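You operate a simulated robot arm through the tools that you are given. There is no shell and no other tool.

The job below is to be done with a simulated robot arm. You get a single attempt, and the scene is never put back.

Task
Gauge the chain at the red mark and record the verdict.
Fine: over 1.5 mm is WORN; set the dial; red block down in the pocket for worn, else green; cursor back to its stop.

The check looks at the end state, three seconds after you hand in, the way a careful person would. Anything else that was tipped, shoved, dropped, spilled or broken makes it a failure.

Robot
A 7-joint arm with a two-finger parallel gripper, fixed in place. Base frame: the origin is on the floor under the middle of its stand, x ahead of it, y to its left, z up. Readings come in mm, rad, newtons and seconds.
It reaches about 1479 mm from its shoulder. Its first joint turns from -2.897 to 2.897 rad. Payload 4.4 kg.
Tool frame: the origin (TCP) lies between the finger pads and is the grasp point; the fingertips stand 23 mm ahead of it; z points along the fingers, y is the line along which they close. The gripper opens to 94 mm. The fingers are 38 mm wide and 10 mm thick; the gripper's body (54 by 96 mm) begins 39 mm behind the TCP.
Orientation is that of the tool frame in the base frame, as a unit quaternion [x, y, z, w]. With the fingers straight down and closing along the base's y, the tool's x points along the base's -x, its y along +y and its z along -z.

Tools
- The arm moves only by the tool drive_tool. Its argument "moves" is a list of rows, each a list of 6 numbers: the shift along the tool's x, y, z in mm, then the turn, a rotation vector about the tool's x, y, z in degrees. In form: [[dx, dy, dz, ax, ay, az], ...]. A call has 1 to 20 rows; each row is the pose to reach, as a shift and turn from the pose commanded when the call began, along the tool's axes at that moment. "hand" is the opening in per cent of the stroke, from 0 (shut) to 100 (fully open), set as the call begins (left out, the last holds). Rows are played at 5 a second. More than 50 mm and 0.15 rad between two rows, or a gripper value outside its range, and nothing of the call is played. Where a pose cannot be reached the arm comes as near as it can. A force on the tool above 90 N (or 10 N above the force at the start of the call, whichever is more), or a blocked arm, ends the call early, and 0.2 s more pass. The fingers move at their own pace (about 72 mm/s each) and stop on an object; they squeeze with about 29 N. The grip force told is the motor's: it shows also when the fingers shut on nothing. Time passes only in rows, and 0.2 s behind the last, so rows that repeat a pose let the fingers close. The reply holds the time, the measured pose of the TCP, the force on the tool along the base axes, the opening and the grip force, in the units named above and with some noise, with the torque about the TCP (base axes, N m) and any sound that the robot's microphone picked up.
- Cameras (640 x 400 px; columns grow to the right, rows downward): "scene" is fixed at [49.4, -648.8, 1427.6]; the picture's right is [0.79, -0.61, 0.00], its down [-0.15, -0.19, -0.97] and it looks along [0.59, 0.77, -0.24] (base axes); focal length 318 px, centre (320, 200). "wrist" rides on the gripper at [86, 16, -75] in the tool frame; the picture's right is [-0.18, 0.98, 0.00], its down [-0.58, -0.11, -0.81] and it looks along [-0.79, -0.15, 0.59] (tool axes); focal length 243 px, centre (320, 200). There is no depth. A picture from a camera that has moved, and an enlarged one, comes with that camera's place and axes in the base frame and with its lens.
- get_image(camera): a new picture of that camera. The clock stands still meanwhile.
- zoom(camera, box): a new picture of the part [left, top, right, bottom] of that camera's present view, enlarged. The clock stands still meanwhile.
- job_done(): hands the job in; it is judged then, once.

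Nothing tells you positions but the pictures and the camera data. Unless the task says otherwise, let go and move clear before handing in.

The tools are called by a JSON object that holds its "api" and its "payload". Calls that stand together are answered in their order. drive_tool: Moves the arm, as the interface text tells. Its arguments: {"type":"object","properties":{"moves":{"type":"array"},"hand":{"type":"number"}},"required":["moves"]} The other tools are called the same way: get_image (camera) takes a picture; zoom (camera, box) takes an enlarged picture of a part of a camera's view; job_done () hands the job in.

At the start:

```text
clock: 0.0
position: [873.3, -97.4, 1270.8]
orientation: [0.0, 1.0, 0.0, -0.001]
force: [-0.1, -0.1, -0.7]
wrist_torque: [0.02, 0.0, 0.0]
width: 93.8
gripper_force: 0.1
```

scene: 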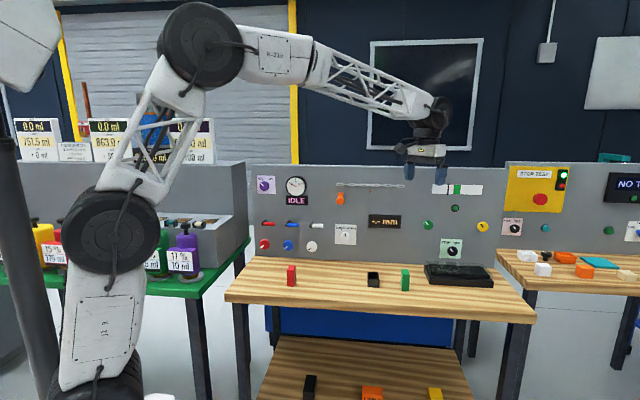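
wrist: 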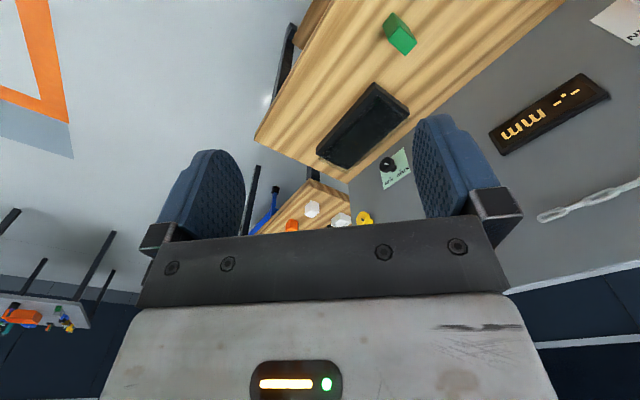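

I see a bench with a back panel carrying a chain, a display, knobs and an orange slider, with a red and a green block on the table. I'll zoom in on the panel to find the chain, the red mark, the cursor, the dial and the pocket.

{"api": "zoom", "payload": {"camera": "scene", "box": [240, 160, 400, 260]}}

{"api": "zoom", "payload": {"camera": "scene", "box": [380, 170, 540, 270]}}

{"api": "zoom", "payload": {"camera": "scene", "box": [260, 240, 420, 340]}}

{"api": "zoom", "payload": {"camera": "scene", "box": [320, 170, 420, 232]}}

```text
4.00 times, centred on (320, 210) of scene
camera zoom: at [49.4, -648.8, 1427.6], right [0.79, -0.61, 0.0], down [-0.15, -0.19, -0.97], along [0.59, 0.77, -0.24], focal length 1274 px, centre (320, 160)
```

zoom: 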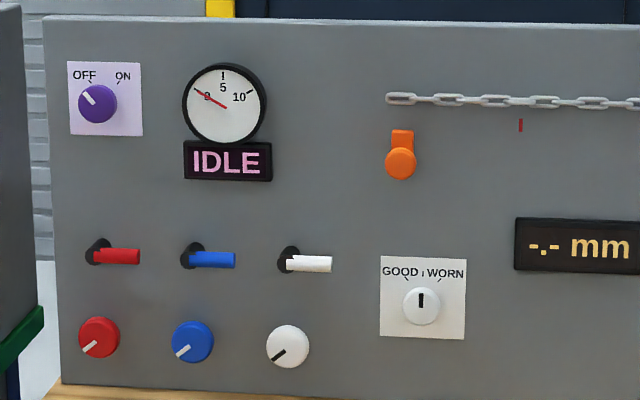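

```text
4.00 times, centred on (460, 220) of scene
camera zoom: at [49.4, -648.8, 1427.6], right [0.79, -0.61, 0.0], down [-0.15, -0.19, -0.97], along [0.59, 0.77, -0.24], focal length 1274 px, centre (-240, 120)
```

zoom: 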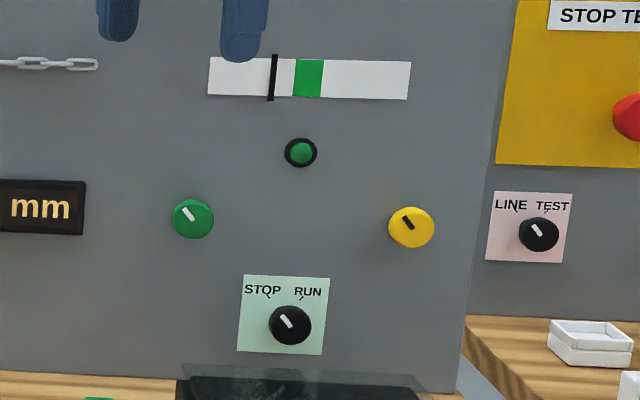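

```text
4.00 times, centred on (340, 290) of scene
camera zoom: at [49.4, -648.8, 1427.6], right [0.79, -0.61, 0.0], down [-0.15, -0.19, -0.97], along [0.59, 0.77, -0.24], focal length 1274 px, centre (240, -160)
```

zoom: 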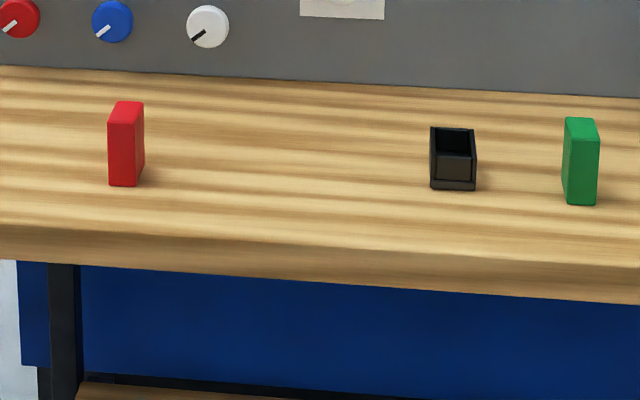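

```text
6.40 times, centred on (370, 201) of scene
camera zoom: at [49.4, -648.8, 1427.6], right [0.79, -0.61, 0.0], down [-0.15, -0.19, -0.97], along [0.59, 0.77, -0.24], focal length 2039 px, centre (0, 194)
```

zoom: 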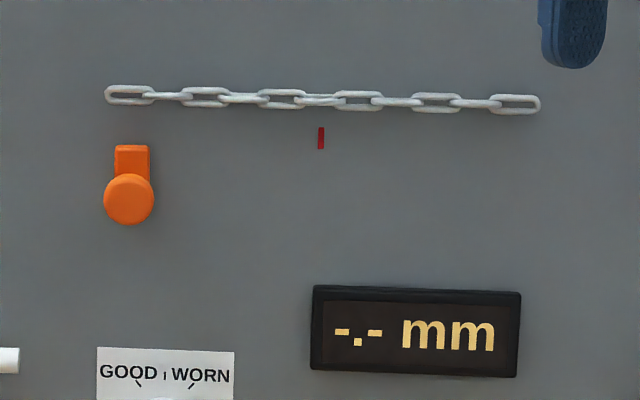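

The bench panel is turned about 45° to my base frame. The chain and the orange cursor are near (945, 370, 1088), the display near (1081, 235, 1002), and the GOOD/WORN dial near (963, 352, 923). I'll turn the tool to face the panel at a safe distance and see how the arm takes it.

{"api": "drive_tool", "payload": {"moves": [[0, 0, 0, -6.53, -2.71, 2.71], [0, 0, 0, -13.06, -5.42, 5.42], [0, 0, 0, -19.59, -8.12, 8.12], [0, 0, 0, -26.12, -10.83, 10.83], [0, 0, 0, -32.65, -13.54, 13.54], [0, 0, 0, -39.18, -16.25, 16.25], [0, 0, 0, -45.72, -18.95, 18.95], [0, 0, 0, -52.25, -21.66, 21.66], [0, 0, 0, -58.78, -24.37, 24.37], [0, 0, 0, -65.31, -27.08, 27.08], [0, 0, 0, -71.84, -29.78, 29.78], [0, 0, 0, -78.37, -32.49, 32.49], [0, 0, 0, -84.9, -35.2, 35.2], [0, 0, 0, -84.9, -35.2, 35.2]], "hand": 100}}

```text
clock: 3.0
position: [873.3, -96.7, 1271.0]
orientation: [0.271, 0.653, 0.654, 0.271]
force: [-0.2, -1.2, 0.1]
wrist_torque: [-0.02, 0.0, 0.04]
width: 94.0
gripper_force: 0.1
```

The arm reached the panel-facing orientation cleanly. Next I'll look through both cameras.

{"api": "get_image", "payload": {"camera": "wrist"}}

{"api": "get_image", "payload": {"camera": "scene"}}

```text
taken
camera wrist: at [760.6, -89.4, 1287.3], right [0.13, -0.13, 0.98], down [-0.16, -0.98, -0.11], along [0.98, -0.14, -0.15], focal length 243 px, centre (320, 200)
```

wrist: 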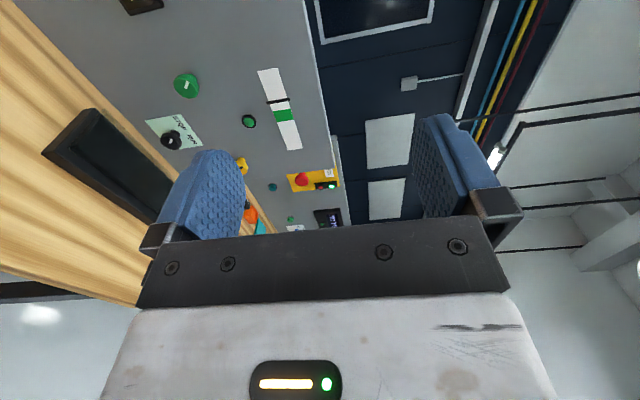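

```text
taken
```

scene: 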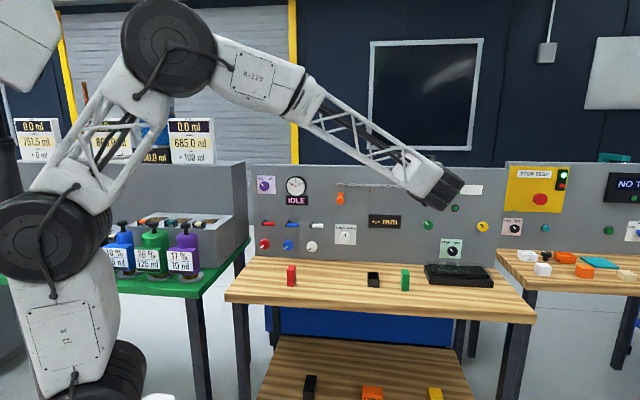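

The arm followed exactly. Now I'll move left and lower, staying about 280 mm off the panel, to look at the cursor, chain and display.

{"api": "drive_tool", "payload": {"moves": [[35.8, -22.6, 12.6, 0, 0, 0], [71.5, -45.2, 25.2, 0, 0, 0], [107.2, -67.9, 37.9, 0, 0, 0], [143, -90.5, 50.5, 0, 0, 0], [178.8, -113.1, 63.1, 0, 0, 0], [214.5, -135.8, 75.8, 0, 0, 0], [250.2, -158.4, 88.4, 0, 0, 0], [286, -181, 101, 0, 0, 0], [286, -181, 101, 0, 0, 0]]}}

{"api": "get_image", "payload": {"camera": "wrist"}}

{"api": "get_image", "payload": {"camera": "scene"}}

```text
clock: 5.0
position: [743.7, 175.4, 1091.6]
orientation: [0.27, 0.653, 0.654, 0.271]
force: [-0.8, -0.3, 0.2]
wrist_torque: [-0.01, 0.0, 0.01]
width: 93.9
gripper_force: 0.0
```

```text
taken
camera wrist: at [630.7, 184.6, 1107.4], right [0.13, -0.13, 0.98], down [-0.16, -0.98, -0.11], along [0.98, -0.14, -0.15], focal length 243 px, centre (320, 200)
```

wrist: 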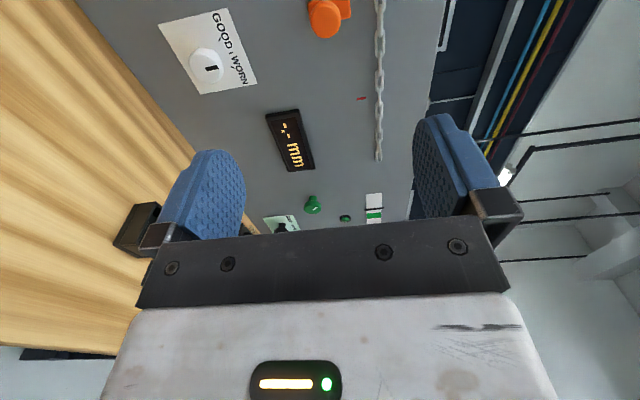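

```text
taken
```

scene: 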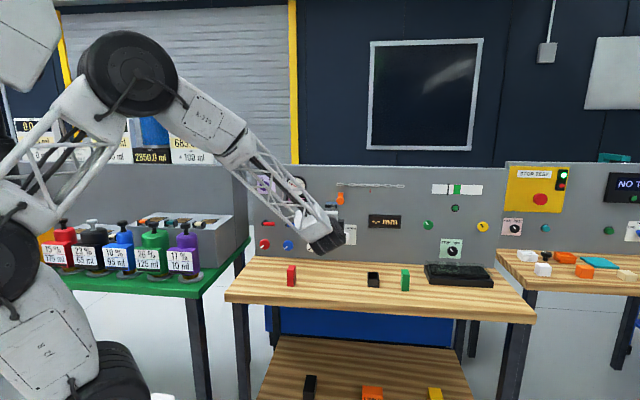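

The wrist view now shows the cursor, mark, chain, display and dial. I'll zoom in on the details before approaching the cursor.

{"api": "zoom", "payload": {"camera": "wrist", "box": [240, 0, 440, 125]}}

{"api": "zoom", "payload": {"camera": "wrist", "box": [140, 0, 300, 100]}}

{"api": "zoom", "payload": {"camera": "scene", "box": [320, 170, 420, 232]}}

```text
3.20 times, centred on (340, 62) of wrist
camera zoom: at [630.7, 184.6, 1107.4], right [0.13, -0.13, 0.98], down [-0.16, -0.98, -0.11], along [0.98, -0.14, -0.15], focal length 776 px, centre (256, 640)
```

zoom: 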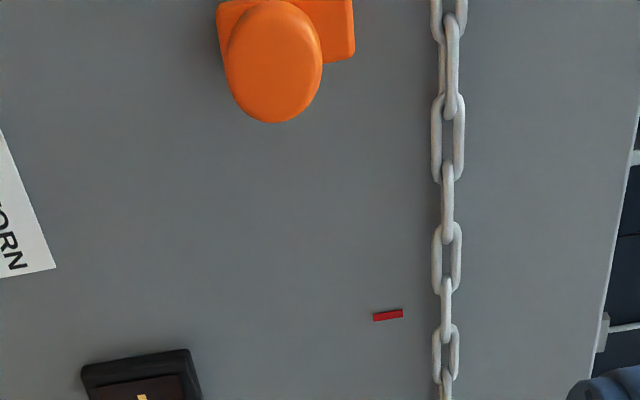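

```text
4.00 times, centred on (220, 50) of wrist
camera zoom: at [630.7, 184.6, 1107.4], right [0.13, -0.13, 0.98], down [-0.16, -0.98, -0.11], along [0.98, -0.14, -0.15], focal length 970 px, centre (720, 800)
```

zoom: 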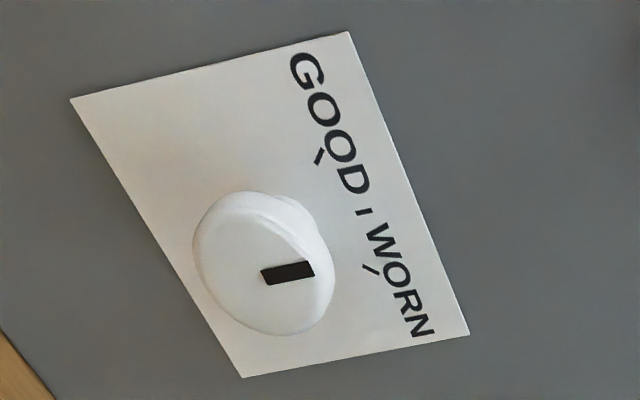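

```text
6.40 times, centred on (370, 201) of scene
camera zoom: at [49.4, -648.8, 1427.6], right [0.79, -0.61, 0.0], down [-0.15, -0.19, -0.97], along [0.59, 0.77, -0.24], focal length 2039 px, centre (0, 194)
```

zoom: 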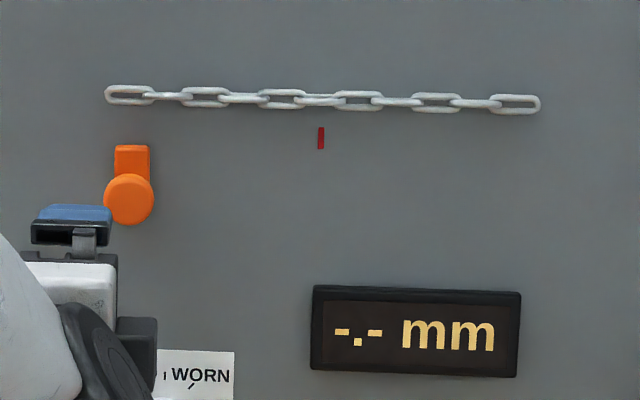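

The panel is at 45° to within about half a degree. I'll roll the tool +90° so the fingers close along the panel's horizontal and the camera sits on top.

{"api": "drive_tool", "payload": {"moves": [[0, 0, 0, 0, 0, 8.2], [0, 0, 0, 0, 0, 16.4], [0, 0, 0, 0, 0, 24.6], [0, 0, 0, 0, 0, 32.8], [0, 0, 0, 0, 0, 41.0], [0, 0, 0, 0, 0, 49.2], [0, 0, 0, 0, 0, 57.4], [0, 0, 0, 0, 0, 65.6], [0, 0, 0, 0, 0, 73.8], [0, 0, 0, 0, 0, 82.0], [0, 0, 0, 0, 0, 90], [0, 0, 0, 0, 0, 90]]}}

{"api": "get_image", "payload": {"camera": "wrist"}}

{"api": "get_image", "payload": {"camera": "scene"}}

```text
clock: 7.6
position: [742.9, 174.9, 1090.6]
orientation: [0.654, 0.269, 0.653, -0.271]
force: [0.0, 0.5, 0.1]
wrist_torque: [0.0, 0.02, 0.03]
width: 94.2
gripper_force: 0.1
```

```text
taken
camera wrist: at [702.4, 111.3, 1176.6], right [0.69, -0.7, -0.19], down [-0.65, -0.49, -0.58], along [0.31, 0.52, -0.79], focal length 243 px, centre (320, 200)
```

wrist: 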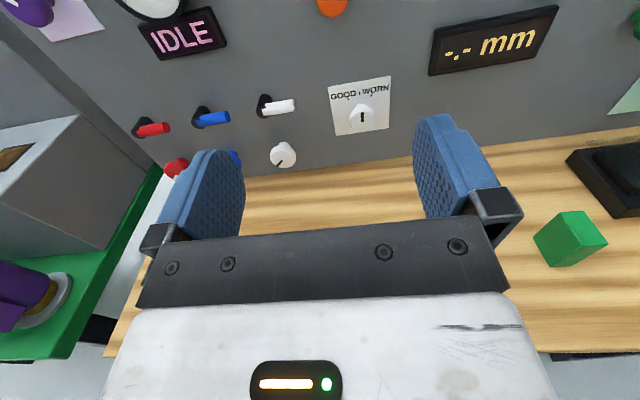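

```text
taken
```

scene: 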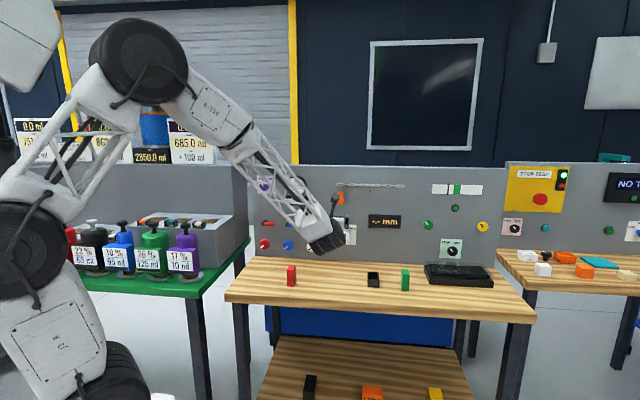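

Camera on top works well. Next I'll move forward to about 100 mm from the panel, centred on the cursor knob with the gripper wide open, and look again.

{"api": "drive_tool", "payload": {"moves": [[0, 3, 42, 0, 0, 0], [0, 6, 84, 0, 0, 0], [0, 8, 126, 0, 0, 0], [0, 10, 165, 0, 0, 0], [0, 10, 165, 0, 0, 0]]}}

{"api": "get_image", "payload": {"camera": "wrist"}}

{"api": "zoom", "payload": {"camera": "scene", "box": [290, 160, 410, 235]}}

```text
clock: 8.8
position: [866.7, 286.5, 1091.0]
orientation: [0.654, 0.27, 0.653, -0.27]
force: [0.7, -0.3, -0.7]
wrist_torque: [0.01, 0.0, 0.02]
width: 93.8
gripper_force: 0.1
```

```text
taken
camera wrist: at [825.4, 222.2, 1176.9], right [0.69, -0.7, -0.18], down [-0.65, -0.49, -0.58], along [0.31, 0.52, -0.79], focal length 243 px, centre (320, 200)
```

wrist: 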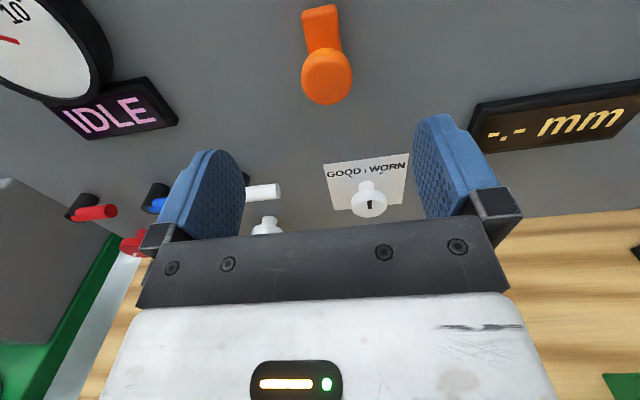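

```text
5.33 times, centred on (350, 198) of scene
camera zoom: at [49.4, -648.8, 1427.6], right [0.79, -0.61, 0.0], down [-0.15, -0.19, -0.97], along [0.59, 0.77, -0.24], focal length 1699 px, centre (160, 213)
```

zoom: 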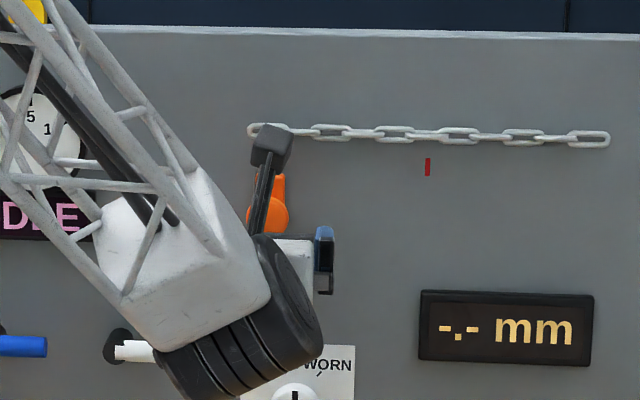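

The knob face comes out at about u=416, z=1095.5, roughly 30 mm proud of the panel. I'll move in so the fingertips straddle the knob, stopping clear of the panel.

{"api": "drive_tool", "payload": {"moves": [[2, 2.5, 25, 0, 0, 0], [4.5, 5.5, 48, 0, 0, 0], [4.5, 5.5, 60, 0, 0, 0], [4.5, 5.5, 70, 0, 0, 0], [4.5, 5.5, 70, 0, 0, 0]]}}

{"api": "get_image", "payload": {"camera": "wrist"}}

{"api": "zoom", "payload": {"camera": "scene", "box": [290, 160, 410, 235]}}

```text
clock: 10.0
position: [919.7, 332.1, 1093.9]
orientation: [0.653, 0.27, 0.653, -0.271]
force: [-0.4, 0.4, -0.6]
wrist_torque: [0.01, -0.02, -0.01]
width: 93.9
gripper_force: 0.0
```

```text
taken
camera wrist: at [878.8, 267.8, 1181.0], right [0.69, -0.7, -0.18], down [-0.65, -0.49, -0.58], along [0.31, 0.52, -0.79], focal length 243 px, centre (320, 200)
```

wrist: 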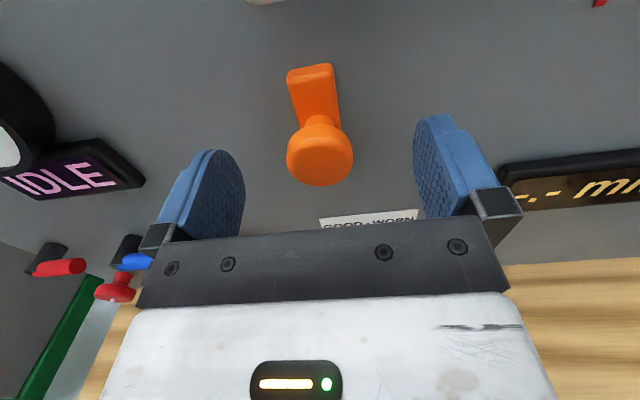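

```text
5.33 times, centred on (350, 198) of scene
camera zoom: at [49.4, -648.8, 1427.6], right [0.79, -0.61, 0.0], down [-0.15, -0.19, -0.97], along [0.59, 0.77, -0.24], focal length 1699 px, centre (160, 213)
```

zoom: 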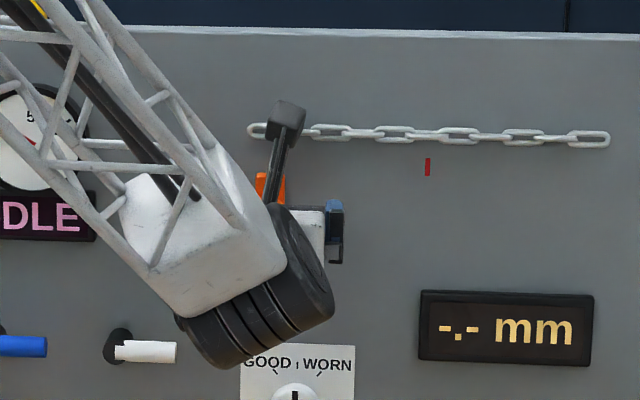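

The knob is centred between the fingers. Closing on it now.

{"api": "drive_tool", "payload": {"moves": [[2, 0, 3, 0, 0, 0], [2, 0, 3, 0, 0, 0], [2, 0, 3, 0, 0, 0], [2, 0, 3, 0, 0, 0], [2, 0, 3, 0, 0, 0]], "hand": 20}}

{"api": "get_image", "payload": {"camera": "wrist"}}

```text
clock: 11.2
position: [921.0, 333.5, 1096.6]
orientation: [0.653, 0.271, 0.653, -0.27]
force: [3.4, 3.3, 1.4]
wrist_torque: [-0.06, -0.04, 0.0]
width: 32.7
gripper_force: 44.9
```

```text
taken
camera wrist: at [880.8, 269.5, 1183.3], right [0.69, -0.7, -0.18], down [-0.65, -0.49, -0.58], along [0.31, 0.52, -0.79], focal length 243 px, centre (320, 200)
```

wrist: 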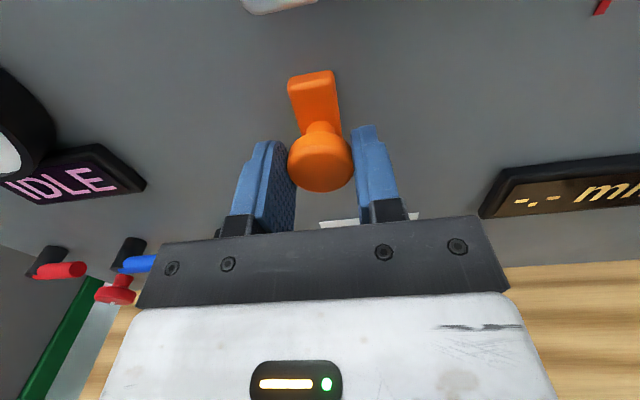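

The knob is gripped at 32.7 mm. I'll slide it about 100 mm toward the red mark, then check before the final approach.

{"api": "drive_tool", "payload": {"moves": [[0, 10, 0, 0, 0, 0], [0, 25, 0, 0, 0, 0], [0, 40, 0, 0, 0, 0], [0, 55, 0, 0, 0, 0], [0, 70, 0, 0, 0, 0], [0, 85, 0, 0, 0, 0], [0, 95, 0, 0, 0, 0], [0, 100, 0, 0, 0, 0], [0, 100, 0, 0, 0, 0]]}}

{"api": "get_image", "payload": {"camera": "wrist"}}

{"api": "zoom", "payload": {"camera": "scene", "box": [310, 160, 430, 235]}}

```text
clock: 13.2
position: [992.6, 263.2, 1096.2]
orientation: [0.655, 0.269, 0.653, -0.269]
force: [9.6, 8.9, -7.2]
wrist_torque: [0.08, 0.06, 0.0]
width: 32.8
gripper_force: 45.0
```

```text
taken
camera wrist: at [952.8, 197.7, 1183.3], right [0.69, -0.7, -0.18], down [-0.65, -0.49, -0.58], along [0.31, 0.52, -0.79], focal length 243 px, centre (320, 200)
```

wrist: 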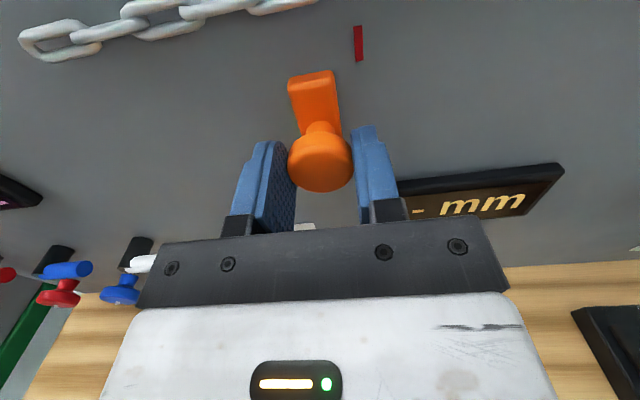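

```text
5.33 times, centred on (370, 198) of scene
camera zoom: at [49.4, -648.8, 1427.6], right [0.79, -0.61, 0.0], down [-0.15, -0.19, -0.97], along [0.59, 0.77, -0.24], focal length 1699 px, centre (53, 213)
```

zoom: 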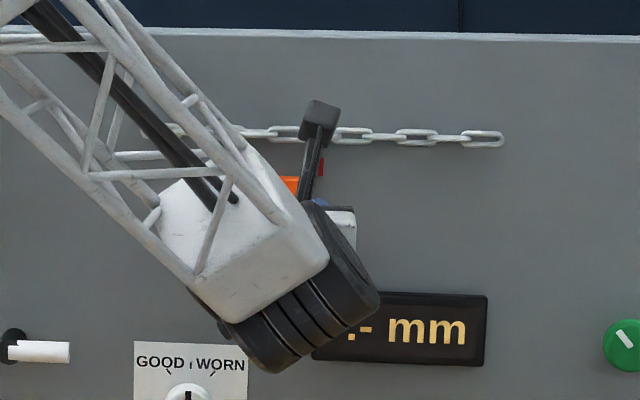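

About 22 mm remain to the mark. I'll slide on, then zoom in to check alignment and the display.

{"api": "drive_tool", "payload": {"moves": [[0, 6, -0.5, 0, 0, 0], [0, 12, -1, 0, 0, 0], [0, 18, -1.5, 0, 0, 0], [0, 22, -2, 0, 0, 0], [0, 22, -2, 0, 0, 0], [0, 22, -2, 0, 0, 0]]}}

{"api": "get_image", "payload": {"camera": "wrist"}}

{"api": "zoom", "payload": {"camera": "wrist", "box": [240, 0, 400, 100]}}

{"api": "zoom", "payload": {"camera": "wrist", "box": [340, 130, 560, 268]}}

{"api": "zoom", "payload": {"camera": "scene", "box": [310, 160, 430, 235]}}

```text
clock: 14.6
position: [1005.9, 244.7, 1097.1]
orientation: [0.654, 0.271, 0.653, -0.271]
force: [25.8, 27.1, 2.4]
wrist_torque: [0.1, -0.08, -0.02]
width: 33.0
gripper_force: 45.1
```

```text
taken
camera wrist: at [966.1, 180.9, 1183.5], right [0.69, -0.7, -0.18], down [-0.65, -0.49, -0.58], along [0.31, 0.52, -0.79], focal length 243 px, centre (320, 200)
```

wrist: 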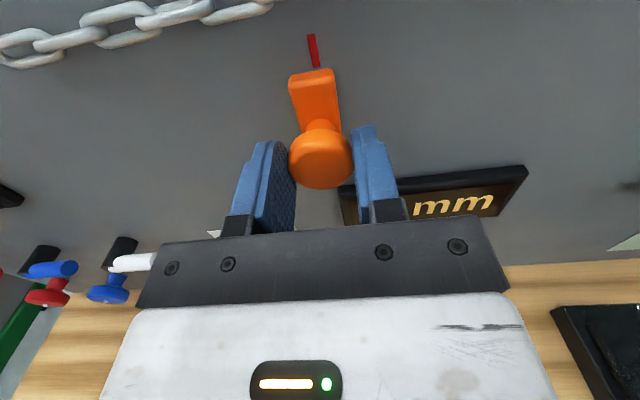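

```text
4.00 times, centred on (320, 50) of wrist
camera zoom: at [966.1, 180.9, 1183.5], right [0.69, -0.7, -0.18], down [-0.65, -0.49, -0.58], along [0.31, 0.52, -0.79], focal length 970 px, centre (320, 800)
```

zoom: 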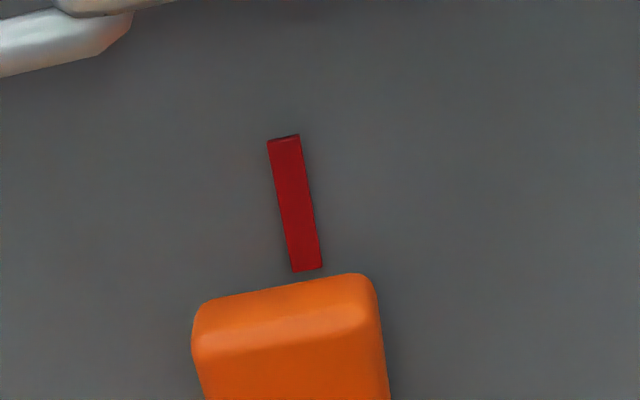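

```text
2.90 times, centred on (450, 199) of wrist
camera zoom: at [966.1, 180.9, 1183.5], right [0.69, -0.7, -0.18], down [-0.65, -0.49, -0.58], along [0.31, 0.52, -0.79], focal length 703 px, centre (-57, 203)
```

zoom: 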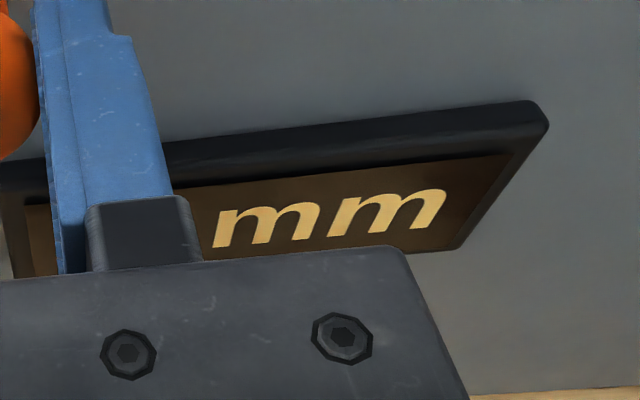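

```text
5.33 times, centred on (370, 198) of scene
camera zoom: at [49.4, -648.8, 1427.6], right [0.79, -0.61, 0.0], down [-0.15, -0.19, -0.97], along [0.59, 0.77, -0.24], focal length 1699 px, centre (53, 213)
```

zoom: 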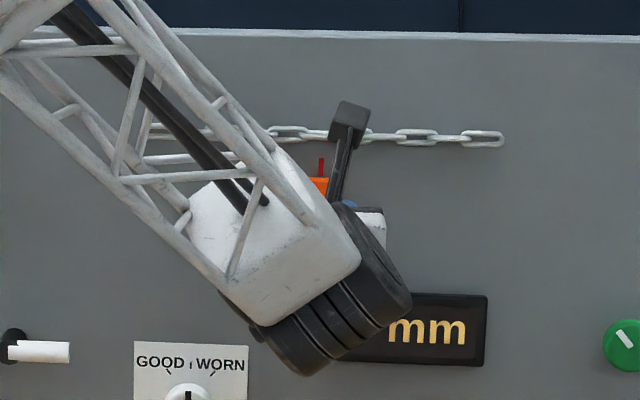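

The slider looks about 3–4 mm short of the mark, and I'm pulling slightly on the knob. I'll ease forward and shift a bit further.

{"api": "drive_tool", "payload": {"moves": [[0, 1, 1.5, 0, 0, 0], [0, 2.5, 3, 0, 0, 0], [0, 3.7, 3, 0, 0, 0], [0, 3.7, 3, 0, 0, 0], [0, 3.7, 3, 0, 0, 0]]}}

{"api": "zoom", "payload": {"camera": "wrist", "box": [240, 0, 400, 100]}}

{"api": "zoom", "payload": {"camera": "scene", "box": [350, 170, 410, 207]}}

```text
clock: 15.8
position: [1011.5, 243.9, 1096.4]
orientation: [0.653, 0.27, 0.654, -0.27]
force: [-26.5, -27.4, 4.1]
wrist_torque: [-0.01, 0.04, -0.03]
width: 32.8
gripper_force: 45.4
```

```text
4.00 times, centred on (320, 50) of wrist
camera zoom: at [970.7, 179.8, 1183.1], right [0.69, -0.7, -0.18], down [-0.65, -0.49, -0.58], along [0.31, 0.52, -0.79], focal length 970 px, centre (320, 800)
```

zoom: 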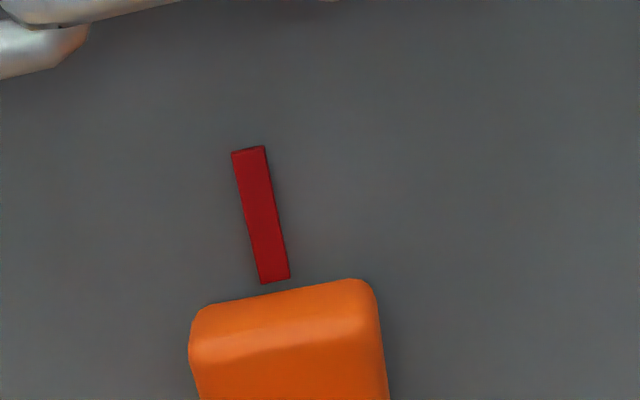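

```text
10.67 times, centred on (380, 188) of scene
camera zoom: at [49.4, -648.8, 1427.6], right [0.79, -0.61, 0.0], down [-0.15, -0.19, -0.97], along [0.59, 0.77, -0.24], focal length 3398 px, centre (-320, 323)
```

zoom: 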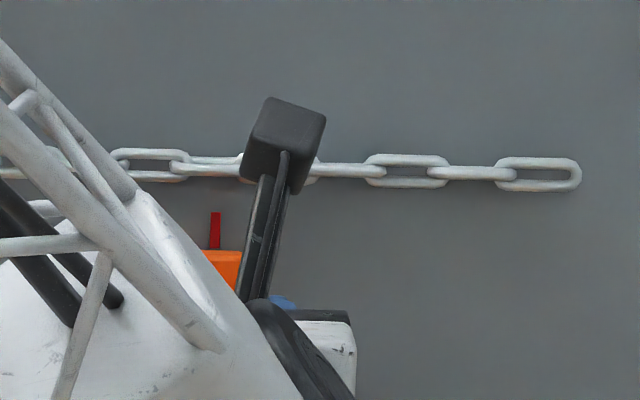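

I slightly overshot, by about 1.1 mm, and I'm pressing a little. I'll nudge back and relax, then check.

{"api": "drive_tool", "payload": {"moves": [[0, -0.5, -0.8, 0, 0, 0], [0, -1.1, -1.5, 0, 0, 0], [0, -1.1, -1.5, 0, 0, 0], [0, -1.1, -1.5, 0, 0, 0]]}}

{"api": "zoom", "payload": {"camera": "wrist", "box": [240, 0, 400, 100]}}

```text
clock: 16.8
position: [1009.6, 245.5, 1096.1]
orientation: [0.653, 0.271, 0.653, -0.271]
force: [10.7, 10.5, 0.6]
wrist_torque: [0.02, -0.05, 0.06]
width: 32.8
gripper_force: 44.6
```

```text
4.00 times, centred on (320, 50) of wrist
camera zoom: at [969.0, 181.6, 1183.0], right [0.7, -0.69, -0.18], down [-0.65, -0.49, -0.58], along [0.31, 0.52, -0.79], focal length 970 px, centre (320, 800)
```

zoom: 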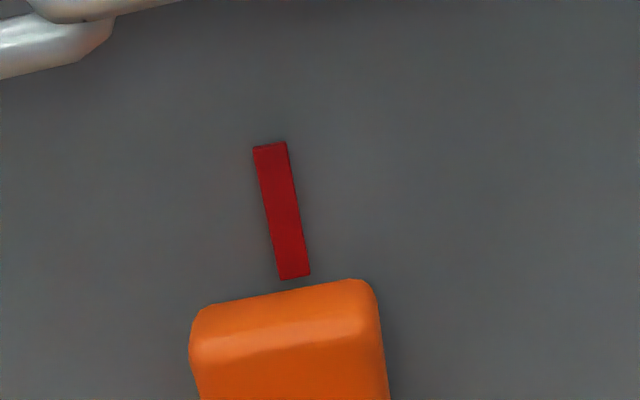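

Now it's about 1.5 mm short, so one more small nudge.

{"api": "drive_tool", "payload": {"moves": [[0, 0.7, 0.5, 0, 0, 0], [0, 1.2, 0.5, 0, 0, 0], [0, 1.2, 0.5, 0, 0, 0], [0, 1.2, 0.5, 0, 0, 0]]}}

{"api": "zoom", "payload": {"camera": "wrist", "box": [240, 0, 400, 100]}}

```text
clock: 17.8
position: [1011.8, 244.4, 1095.8]
orientation: [0.653, 0.27, 0.654, -0.271]
force: [19.0, 18.9, -0.1]
wrist_torque: [0.05, -0.05, 0.0]
width: 32.7
gripper_force: 44.9
```

```text
4.00 times, centred on (320, 50) of wrist
camera zoom: at [970.4, 180.1, 1183.0], right [0.69, -0.7, -0.18], down [-0.65, -0.49, -0.58], along [0.31, 0.52, -0.79], focal length 970 px, centre (320, 800)
```

zoom: 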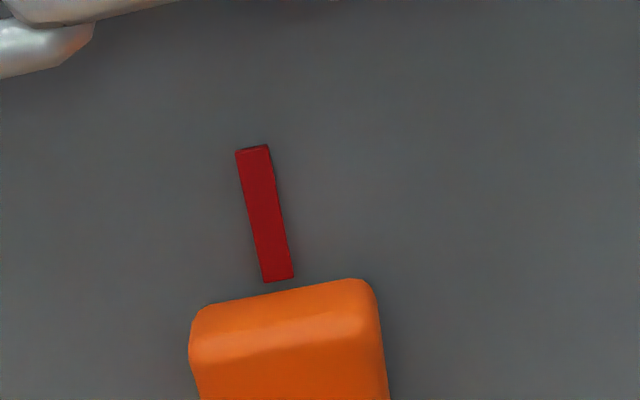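

The slider is now within half a millimetre of the mark. I'll release the knob and back straight off to read the display.

{"api": "drive_tool", "payload": {"moves": [[0, 0, 0.5, 0, 0, 0], [0, 0, 0.5, 0, 0, 0], [0, 0, 0.5, 0, 0, 0], [0, 0, 0.5, 0, 0, 0]], "hand": 80}}

{"api": "zoom", "payload": {"camera": "wrist", "box": [240, 0, 400, 100]}}

```text
clock: 18.8
position: [1011.1, 245.9, 1098.4]
orientation: [0.653, 0.27, 0.653, -0.27]
force: [-0.2, -0.3, 0.2]
wrist_torque: [0.0, 0.02, 0.0]
width: 75.1
gripper_force: 0.0
```

```text
4.00 times, centred on (320, 50) of wrist
camera zoom: at [970.7, 180.3, 1183.5], right [0.69, -0.7, -0.18], down [-0.65, -0.49, -0.58], along [0.31, 0.52, -0.79], focal length 970 px, centre (320, 800)
```

zoom: 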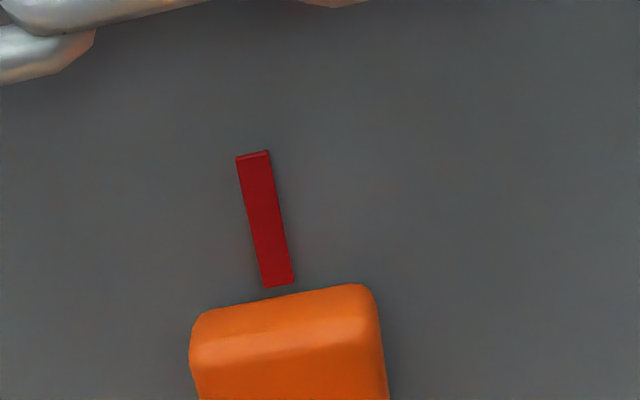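

The cursor stayed aligned. Backing off to see the display.

{"api": "drive_tool", "payload": {"moves": [[0, 0, -20, 0, 0, 0], [0, 0, -50, 0, 0, 0], [0, 0, -90, 0, 0, 0], [0, 0, -130, 0, 0, 0], [0, 0, -130, 0, 0, 0]]}}

{"api": "get_image", "payload": {"camera": "wrist"}}

{"api": "zoom", "payload": {"camera": "scene", "box": [320, 170, 420, 232]}}

```text
clock: 20.0
position: [919.6, 153.0, 1096.4]
orientation: [0.653, 0.271, 0.653, -0.27]
force: [-0.1, 0.4, 0.0]
wrist_torque: [0.01, -0.02, 0.02]
width: 75.0
gripper_force: 0.1
```

```text
taken
camera wrist: at [879.7, 89.4, 1183.0], right [0.69, -0.7, -0.18], down [-0.65, -0.49, -0.58], along [0.31, 0.52, -0.79], focal length 243 px, centre (320, 200)
```

wrist: 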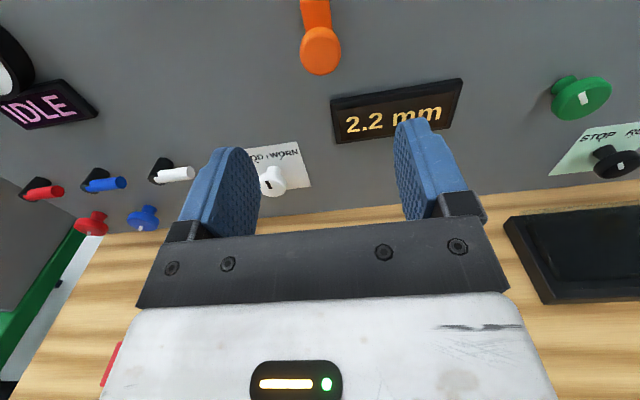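

```text
6.40 times, centred on (370, 201) of scene
camera zoom: at [49.4, -648.8, 1427.6], right [0.79, -0.61, 0.0], down [-0.15, -0.19, -0.97], along [0.59, 0.77, -0.24], focal length 2039 px, centre (0, 194)
```

zoom: 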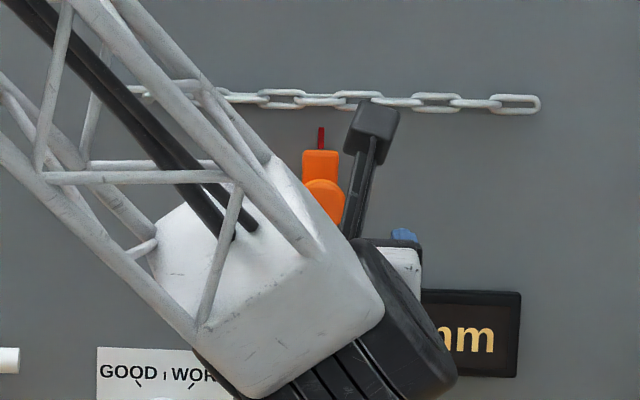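

The display reads about 2.2 mm. I'll zoom in to be sure.

{"api": "zoom", "payload": {"camera": "wrist", "box": [300, 60, 480, 172]}}

{"api": "zoom", "payload": {"camera": "wrist", "box": [230, 130, 330, 192]}}

```text
3.56 times, centred on (390, 116) of wrist
camera zoom: at [879.7, 89.4, 1183.0], right [0.69, -0.7, -0.18], down [-0.65, -0.49, -0.58], along [0.31, 0.52, -0.79], focal length 863 px, centre (71, 499)
```

zoom: 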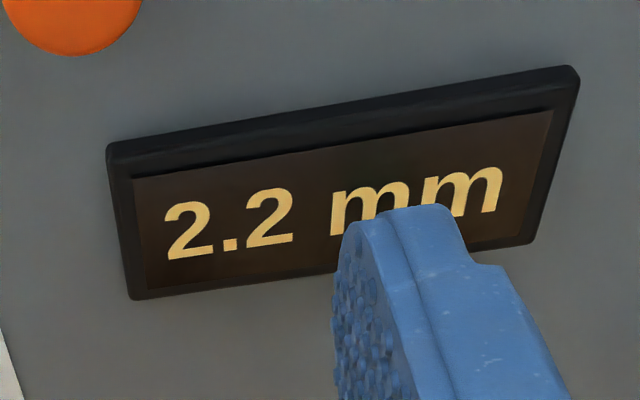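

```text
6.40 times, centred on (280, 161) of wrist
camera zoom: at [879.7, 89.4, 1183.0], right [0.69, -0.7, -0.18], down [-0.65, -0.49, -0.58], along [0.31, 0.52, -0.79], focal length 1553 px, centre (576, 450)
```

zoom: 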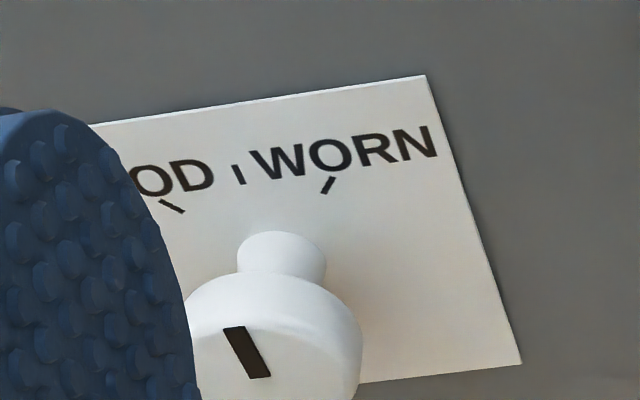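

The reading is 2.2 mm, so the verdict is WORN. First I'll return the cursor to its stop: re-grip the knob and slide it left.

{"api": "drive_tool", "payload": {"moves": [[0, 0, 40, 0, 0, 0], [0, 0, 80, 0, 0, 0], [0, 0, 105, 0, 0, 0], [0, 0, 120, 0, 0, 0], [0, 0, 129, 0, 0, 0], [0, 0, 129, 0, 0, 0]]}}

{"api": "drive_tool", "payload": {"moves": [[0, 0, 0, 0, 0, 0], [0, 0, 0, 0, 0, 0], [0, 0, 0, 0, 0, 0], [0, 0, 0, 0, 0, 0]], "hand": 20}}

{"api": "get_image", "payload": {"camera": "wrist"}}

```text
clock: 21.4
position: [1012.7, 245.2, 1097.4]
orientation: [0.653, 0.27, 0.653, -0.27]
force: [-0.3, 0.3, 0.1]
wrist_torque: [-0.02, -0.03, 0.0]
width: 75.3
gripper_force: 0.0
```

```text
clock: 22.4
position: [1012.3, 244.1, 1094.9]
orientation: [0.653, 0.27, 0.653, -0.271]
force: [1.8, 2.4, 0.2]
wrist_torque: [0.01, 0.01, 0.03]
width: 32.9
gripper_force: 45.5
```

```text
taken
camera wrist: at [972.0, 179.5, 1183.6], right [0.69, -0.7, -0.18], down [-0.65, -0.49, -0.58], along [0.31, 0.52, -0.79], focal length 243 px, centre (320, 200)
```

wrist: 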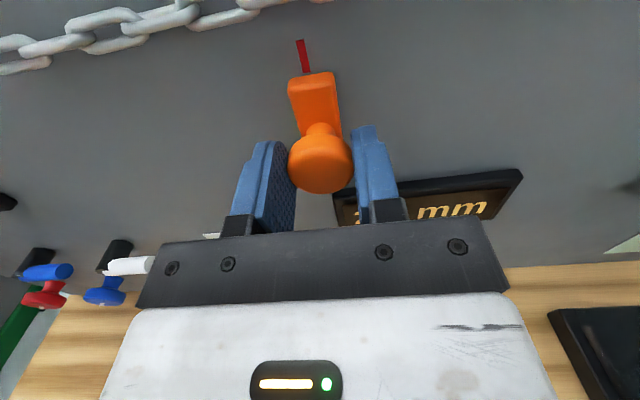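

The knob is gripped again. I'll slide left most of the way, then creep to the stop.

{"api": "drive_tool", "payload": {"moves": [[0, -10, 0, 0, 0, 0], [0, -25, 0, 0, 0, 0], [0, -40, 0, 0, 0, 0], [0, -55, 0, 0, 0, 0], [0, -70, 0, 0, 0, 0], [0, -85, 0, 0, 0, 0], [0, -100, 0, 0, 0, 0], [0, -112, 0, 0, 0, 0], [0, -120, 0, 0, 0, 0], [0, -120, 0, 0, 0, 0]]}}

{"api": "drive_tool", "payload": {"moves": [[0, -2, 0, 0, 0, 0], [0, -4, 0, 0, 0, 0], [0, -5.5, 0, 0, 0, 0], [0, -6.5, 0, 0, 0, 0], [0, -6.5, 0, 0, 0, 0]]}}

{"api": "get_image", "payload": {"camera": "wrist"}}

```text
clock: 24.6
position: [925.2, 329.3, 1096.0]
orientation: [0.653, 0.271, 0.653, -0.27]
force: [7.8, 7.8, 9.5]
wrist_torque: [0.15, -0.08, -0.02]
width: 32.5
gripper_force: 45.5
```

```text
clock: 25.8
position: [921.9, 332.6, 1097.4]
orientation: [0.653, 0.27, 0.653, -0.27]
force: [13.8, 13.5, 9.2]
wrist_torque: [0.14, -0.16, 0.03]
width: 32.9
gripper_force: 44.9
```

```text
taken
camera wrist: at [880.9, 268.9, 1183.5], right [0.69, -0.7, -0.18], down [-0.65, -0.49, -0.58], along [0.31, 0.52, -0.79], focal length 243 px, centre (320, 200)
```

wrist: 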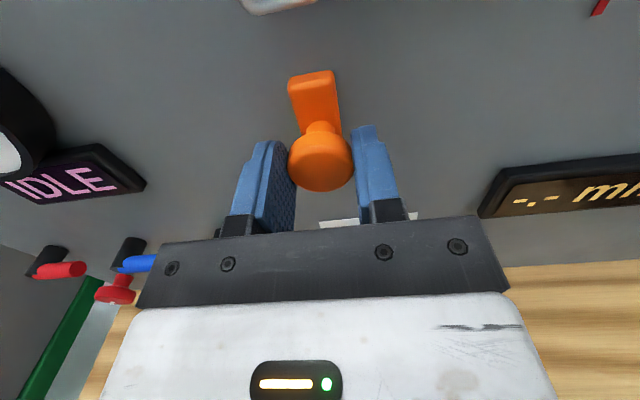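

No stop felt yet (u≈416.7 against 415.4 originally). I'll creep a few more millimetres left and watch the sideways force.

{"api": "drive_tool", "payload": {"moves": [[0, -0.7, 0, 0, 0, 0], [0, -1.4, 0, 0, 0, 0], [0, -2, 0, 0, 0, 0], [0, -2, 0, 0, 0, 0]]}}

```text
clock: 26.8
position: [920.8, 334.5, 1097.4]
orientation: [0.653, 0.27, 0.654, -0.27]
force: [26.8, 2.7, 9.1]
wrist_torque: [0.11, -0.17, -0.33]
width: 32.8
gripper_force: 45.4
```

The sideways force rose to 17 N, so the cursor is against its stop. Releasing and backing off.

{"api": "drive_tool", "payload": {"moves": [[0, 0, 0, 0, 0, 0], [0, 0, 0, 0, 0, 0], [0, 0, 0, 0, 0, 0], [0, 0, 0, 0, 0, 0]], "hand": 90}}

{"api": "drive_tool", "payload": {"moves": [[0, 0, -20, 0, 0, 0], [0, 0, -50, 0, 0, 0], [0, 0, -90, 0, 0, 0], [0, 0, -130, 0, 0, 0], [0, 0, -130, 0, 0, 0]]}}

{"api": "get_image", "payload": {"camera": "wrist"}}

{"api": "zoom", "payload": {"camera": "scene", "box": [320, 170, 420, 232]}}

```text
clock: 27.8
position: [918.8, 334.0, 1096.2]
orientation: [0.654, 0.27, 0.653, -0.27]
force: [0.4, -0.7, 0.0]
wrist_torque: [0.0, 0.0, 0.01]
width: 84.7
gripper_force: 0.0
```

```text
clock: 29.0
position: [828.3, 242.8, 1095.5]
orientation: [0.653, 0.271, 0.653, -0.27]
force: [0.3, 0.2, -0.4]
wrist_torque: [-0.01, 0.01, -0.01]
width: 85.1
gripper_force: 0.1
```

```text
taken
camera wrist: at [787.9, 178.2, 1182.6], right [0.69, -0.7, -0.18], down [-0.65, -0.49, -0.58], along [0.31, 0.52, -0.79], focal length 243 px, centre (320, 200)
```

wrist: 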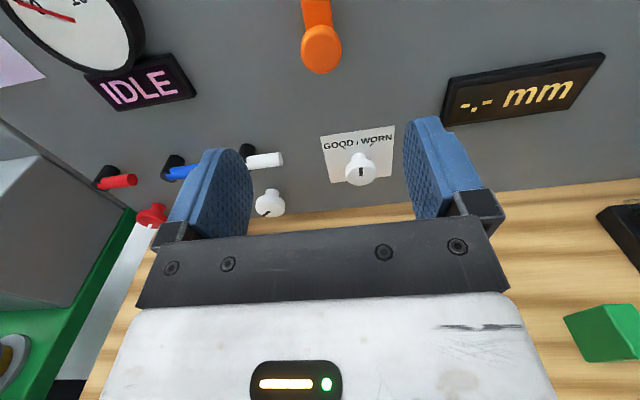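

```text
6.40 times, centred on (370, 201) of scene
camera zoom: at [49.4, -648.8, 1427.6], right [0.79, -0.61, 0.0], down [-0.15, -0.19, -0.97], along [0.59, 0.77, -0.24], focal length 2039 px, centre (0, 194)
```

zoom: 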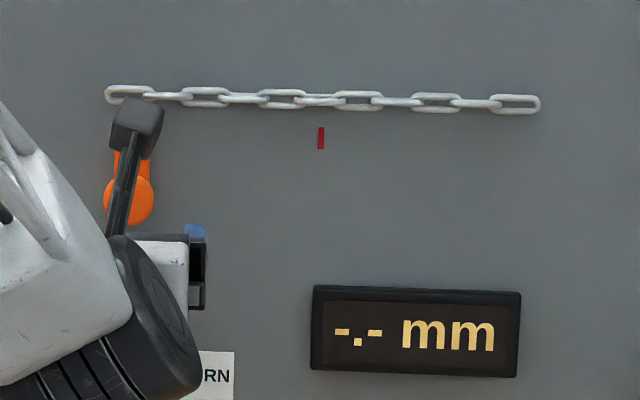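

The cursor is back at its original spot and the display is blank again. Next is the dial. I'll lower to its height (about z=933) while staying well off the panel.

{"api": "drive_tool", "payload": {"moves": [[-40, 6, 0, 0, 0, 0], [-80, 12, 0, 0, 0, 0], [-120, 18, 0, 0, 0, 0], [-160, 24, 0, 0, 0, 0], [-160, 24, 0, 0, 0, 0]], "hand": 100}}

{"api": "get_image", "payload": {"camera": "wrist"}}

{"api": "get_image", "payload": {"camera": "scene"}}

```text
clock: 30.2
position: [845.7, 226.1, 933.0]
orientation: [0.653, 0.271, 0.654, -0.27]
force: [-0.2, 0.0, -0.1]
wrist_torque: [0.01, -0.01, -0.01]
width: 94.1
gripper_force: 0.0
```

```text
taken
camera wrist: at [805.0, 161.3, 1021.0], right [0.69, -0.7, -0.18], down [-0.65, -0.49, -0.58], along [0.31, 0.52, -0.79], focal length 243 px, centre (320, 200)
```

wrist: 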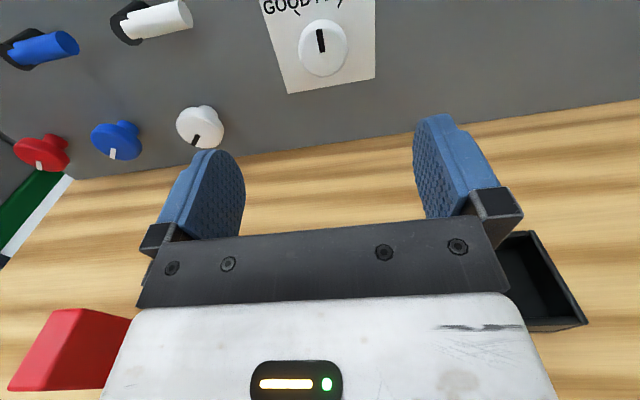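

```text
taken
```

scene: 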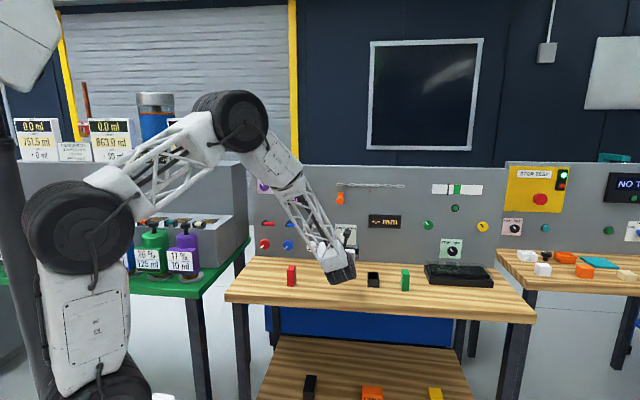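

The dial face looks to be around u=440, z≈929. I'll move closer for a better look.

{"api": "drive_tool", "payload": {"moves": [[-1.5, 1, 25, 0, 0, 0], [-3, 2, 50, 0, 0, 0], [-3, 2, 80, 0, 0, 0], [-3, 2, 80, 0, 0, 0]]}}

{"api": "get_image", "payload": {"camera": "wrist"}}

{"api": "zoom", "payload": {"camera": "wrist", "box": [240, 40, 400, 140]}}

```text
clock: 31.2
position: [904.0, 281.8, 933.5]
orientation: [0.654, 0.27, 0.653, -0.27]
force: [0.2, 0.4, -1.2]
wrist_torque: [-0.02, 0.01, -0.01]
width: 94.2
gripper_force: 0.0
```

```text
taken
camera wrist: at [863.5, 217.5, 1020.1], right [0.69, -0.7, -0.18], down [-0.65, -0.49, -0.58], along [0.31, 0.52, -0.79], focal length 243 px, centre (320, 200)
```

wrist: 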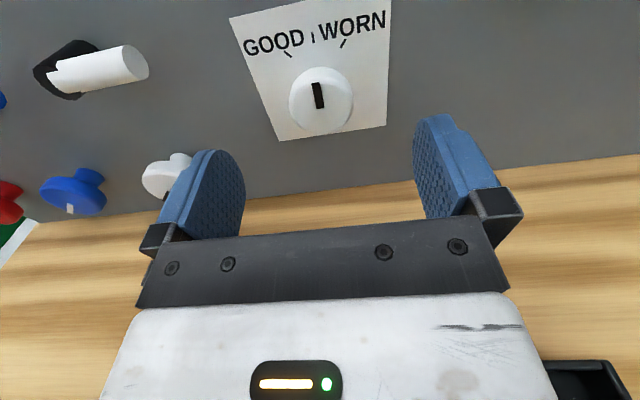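

```text
4.00 times, centred on (320, 90) of wrist
camera zoom: at [863.5, 217.5, 1020.1], right [0.69, -0.7, -0.18], down [-0.65, -0.49, -0.58], along [0.31, 0.52, -0.79], focal length 970 px, centre (320, 640)
```

zoom: 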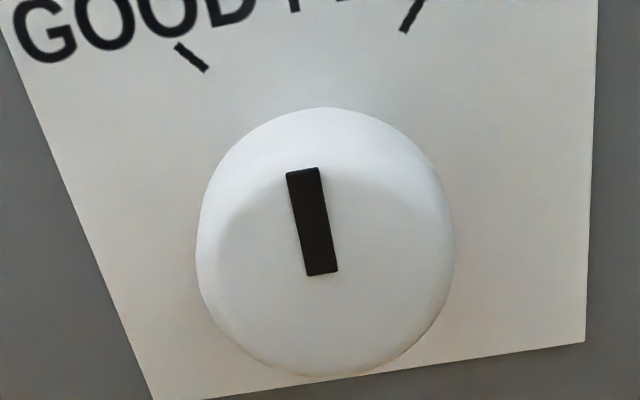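

The dial centre is about u=440.5, z=931, with the ticks around ±38–40°. I'll pre-rotate −40° at standoff, so that gripping and turning +40° ends in the known-good orientation.

{"api": "drive_tool", "payload": {"moves": [[-1, 0.4, 0, 0, 0, -8], [-2, 0.4, 0, 0, 0, -16], [-2.5, 0.4, 0, 0, 0, -24], [-2.5, 0.4, 0, 0, 0, -32], [-2.5, 0.4, 0, 0, 0, -40], [-2.5, 0.4, 15, 0, 0, -40], [-2.5, 0.4, 30, 0, 0, -40], [-2.5, 0.4, 30, 0, 0, -40]]}}

{"api": "get_image", "payload": {"camera": "wrist"}}

{"api": "get_image", "payload": {"camera": "scene"}}

```text
clock: 33.0
position: [924.6, 302.1, 932.3]
orientation: [0.521, 0.479, 0.706, -0.032]
force: [-0.1, -0.2, -0.2]
wrist_torque: [0.01, -0.01, 0.03]
width: 94.0
gripper_force: 0.0
```

```text
taken
camera wrist: at [842.1, 279.7, 1008.6], right [0.62, -0.62, 0.49], down [-0.37, -0.78, -0.52], along [0.7, 0.14, -0.7], focal length 243 px, centre (320, 200)
```

wrist: 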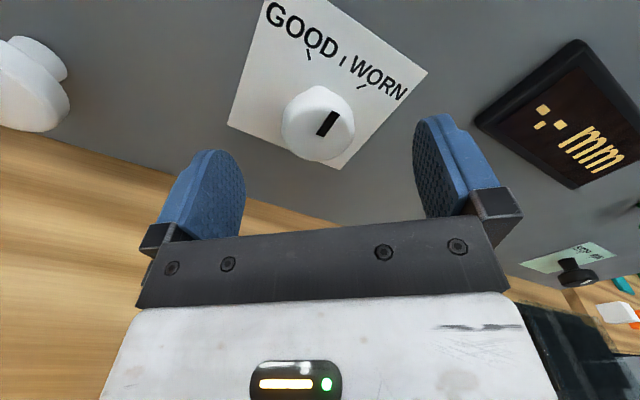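

```text
taken
```

scene: 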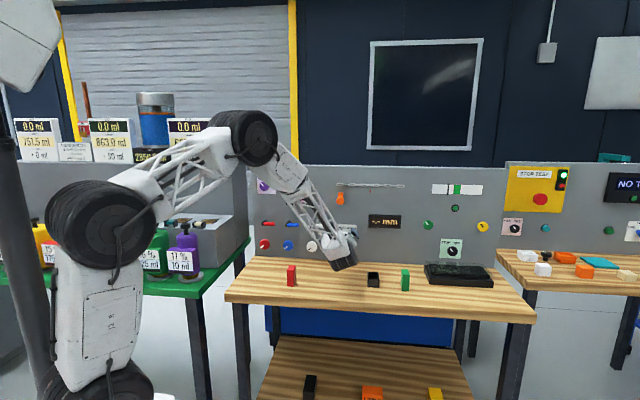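

{"api": "zoom", "payload": {"camera": "wrist", "box": [240, 70, 400, 170]}}

```text
4.00 times, centred on (320, 120) of wrist
camera zoom: at [842.1, 279.7, 1008.6], right [0.62, -0.62, 0.49], down [-0.37, -0.78, -0.52], along [0.7, 0.14, -0.7], focal length 970 px, centre (320, 520)
```

zoom: 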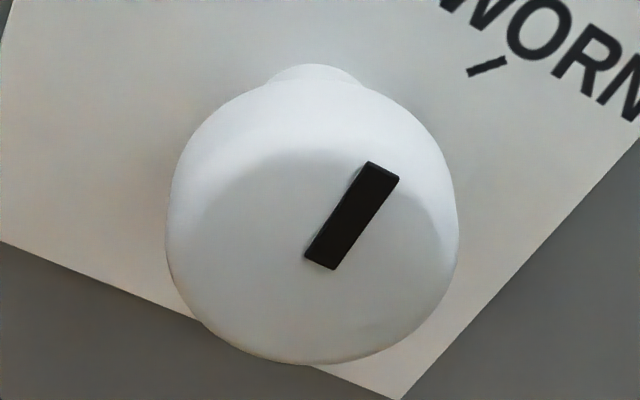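

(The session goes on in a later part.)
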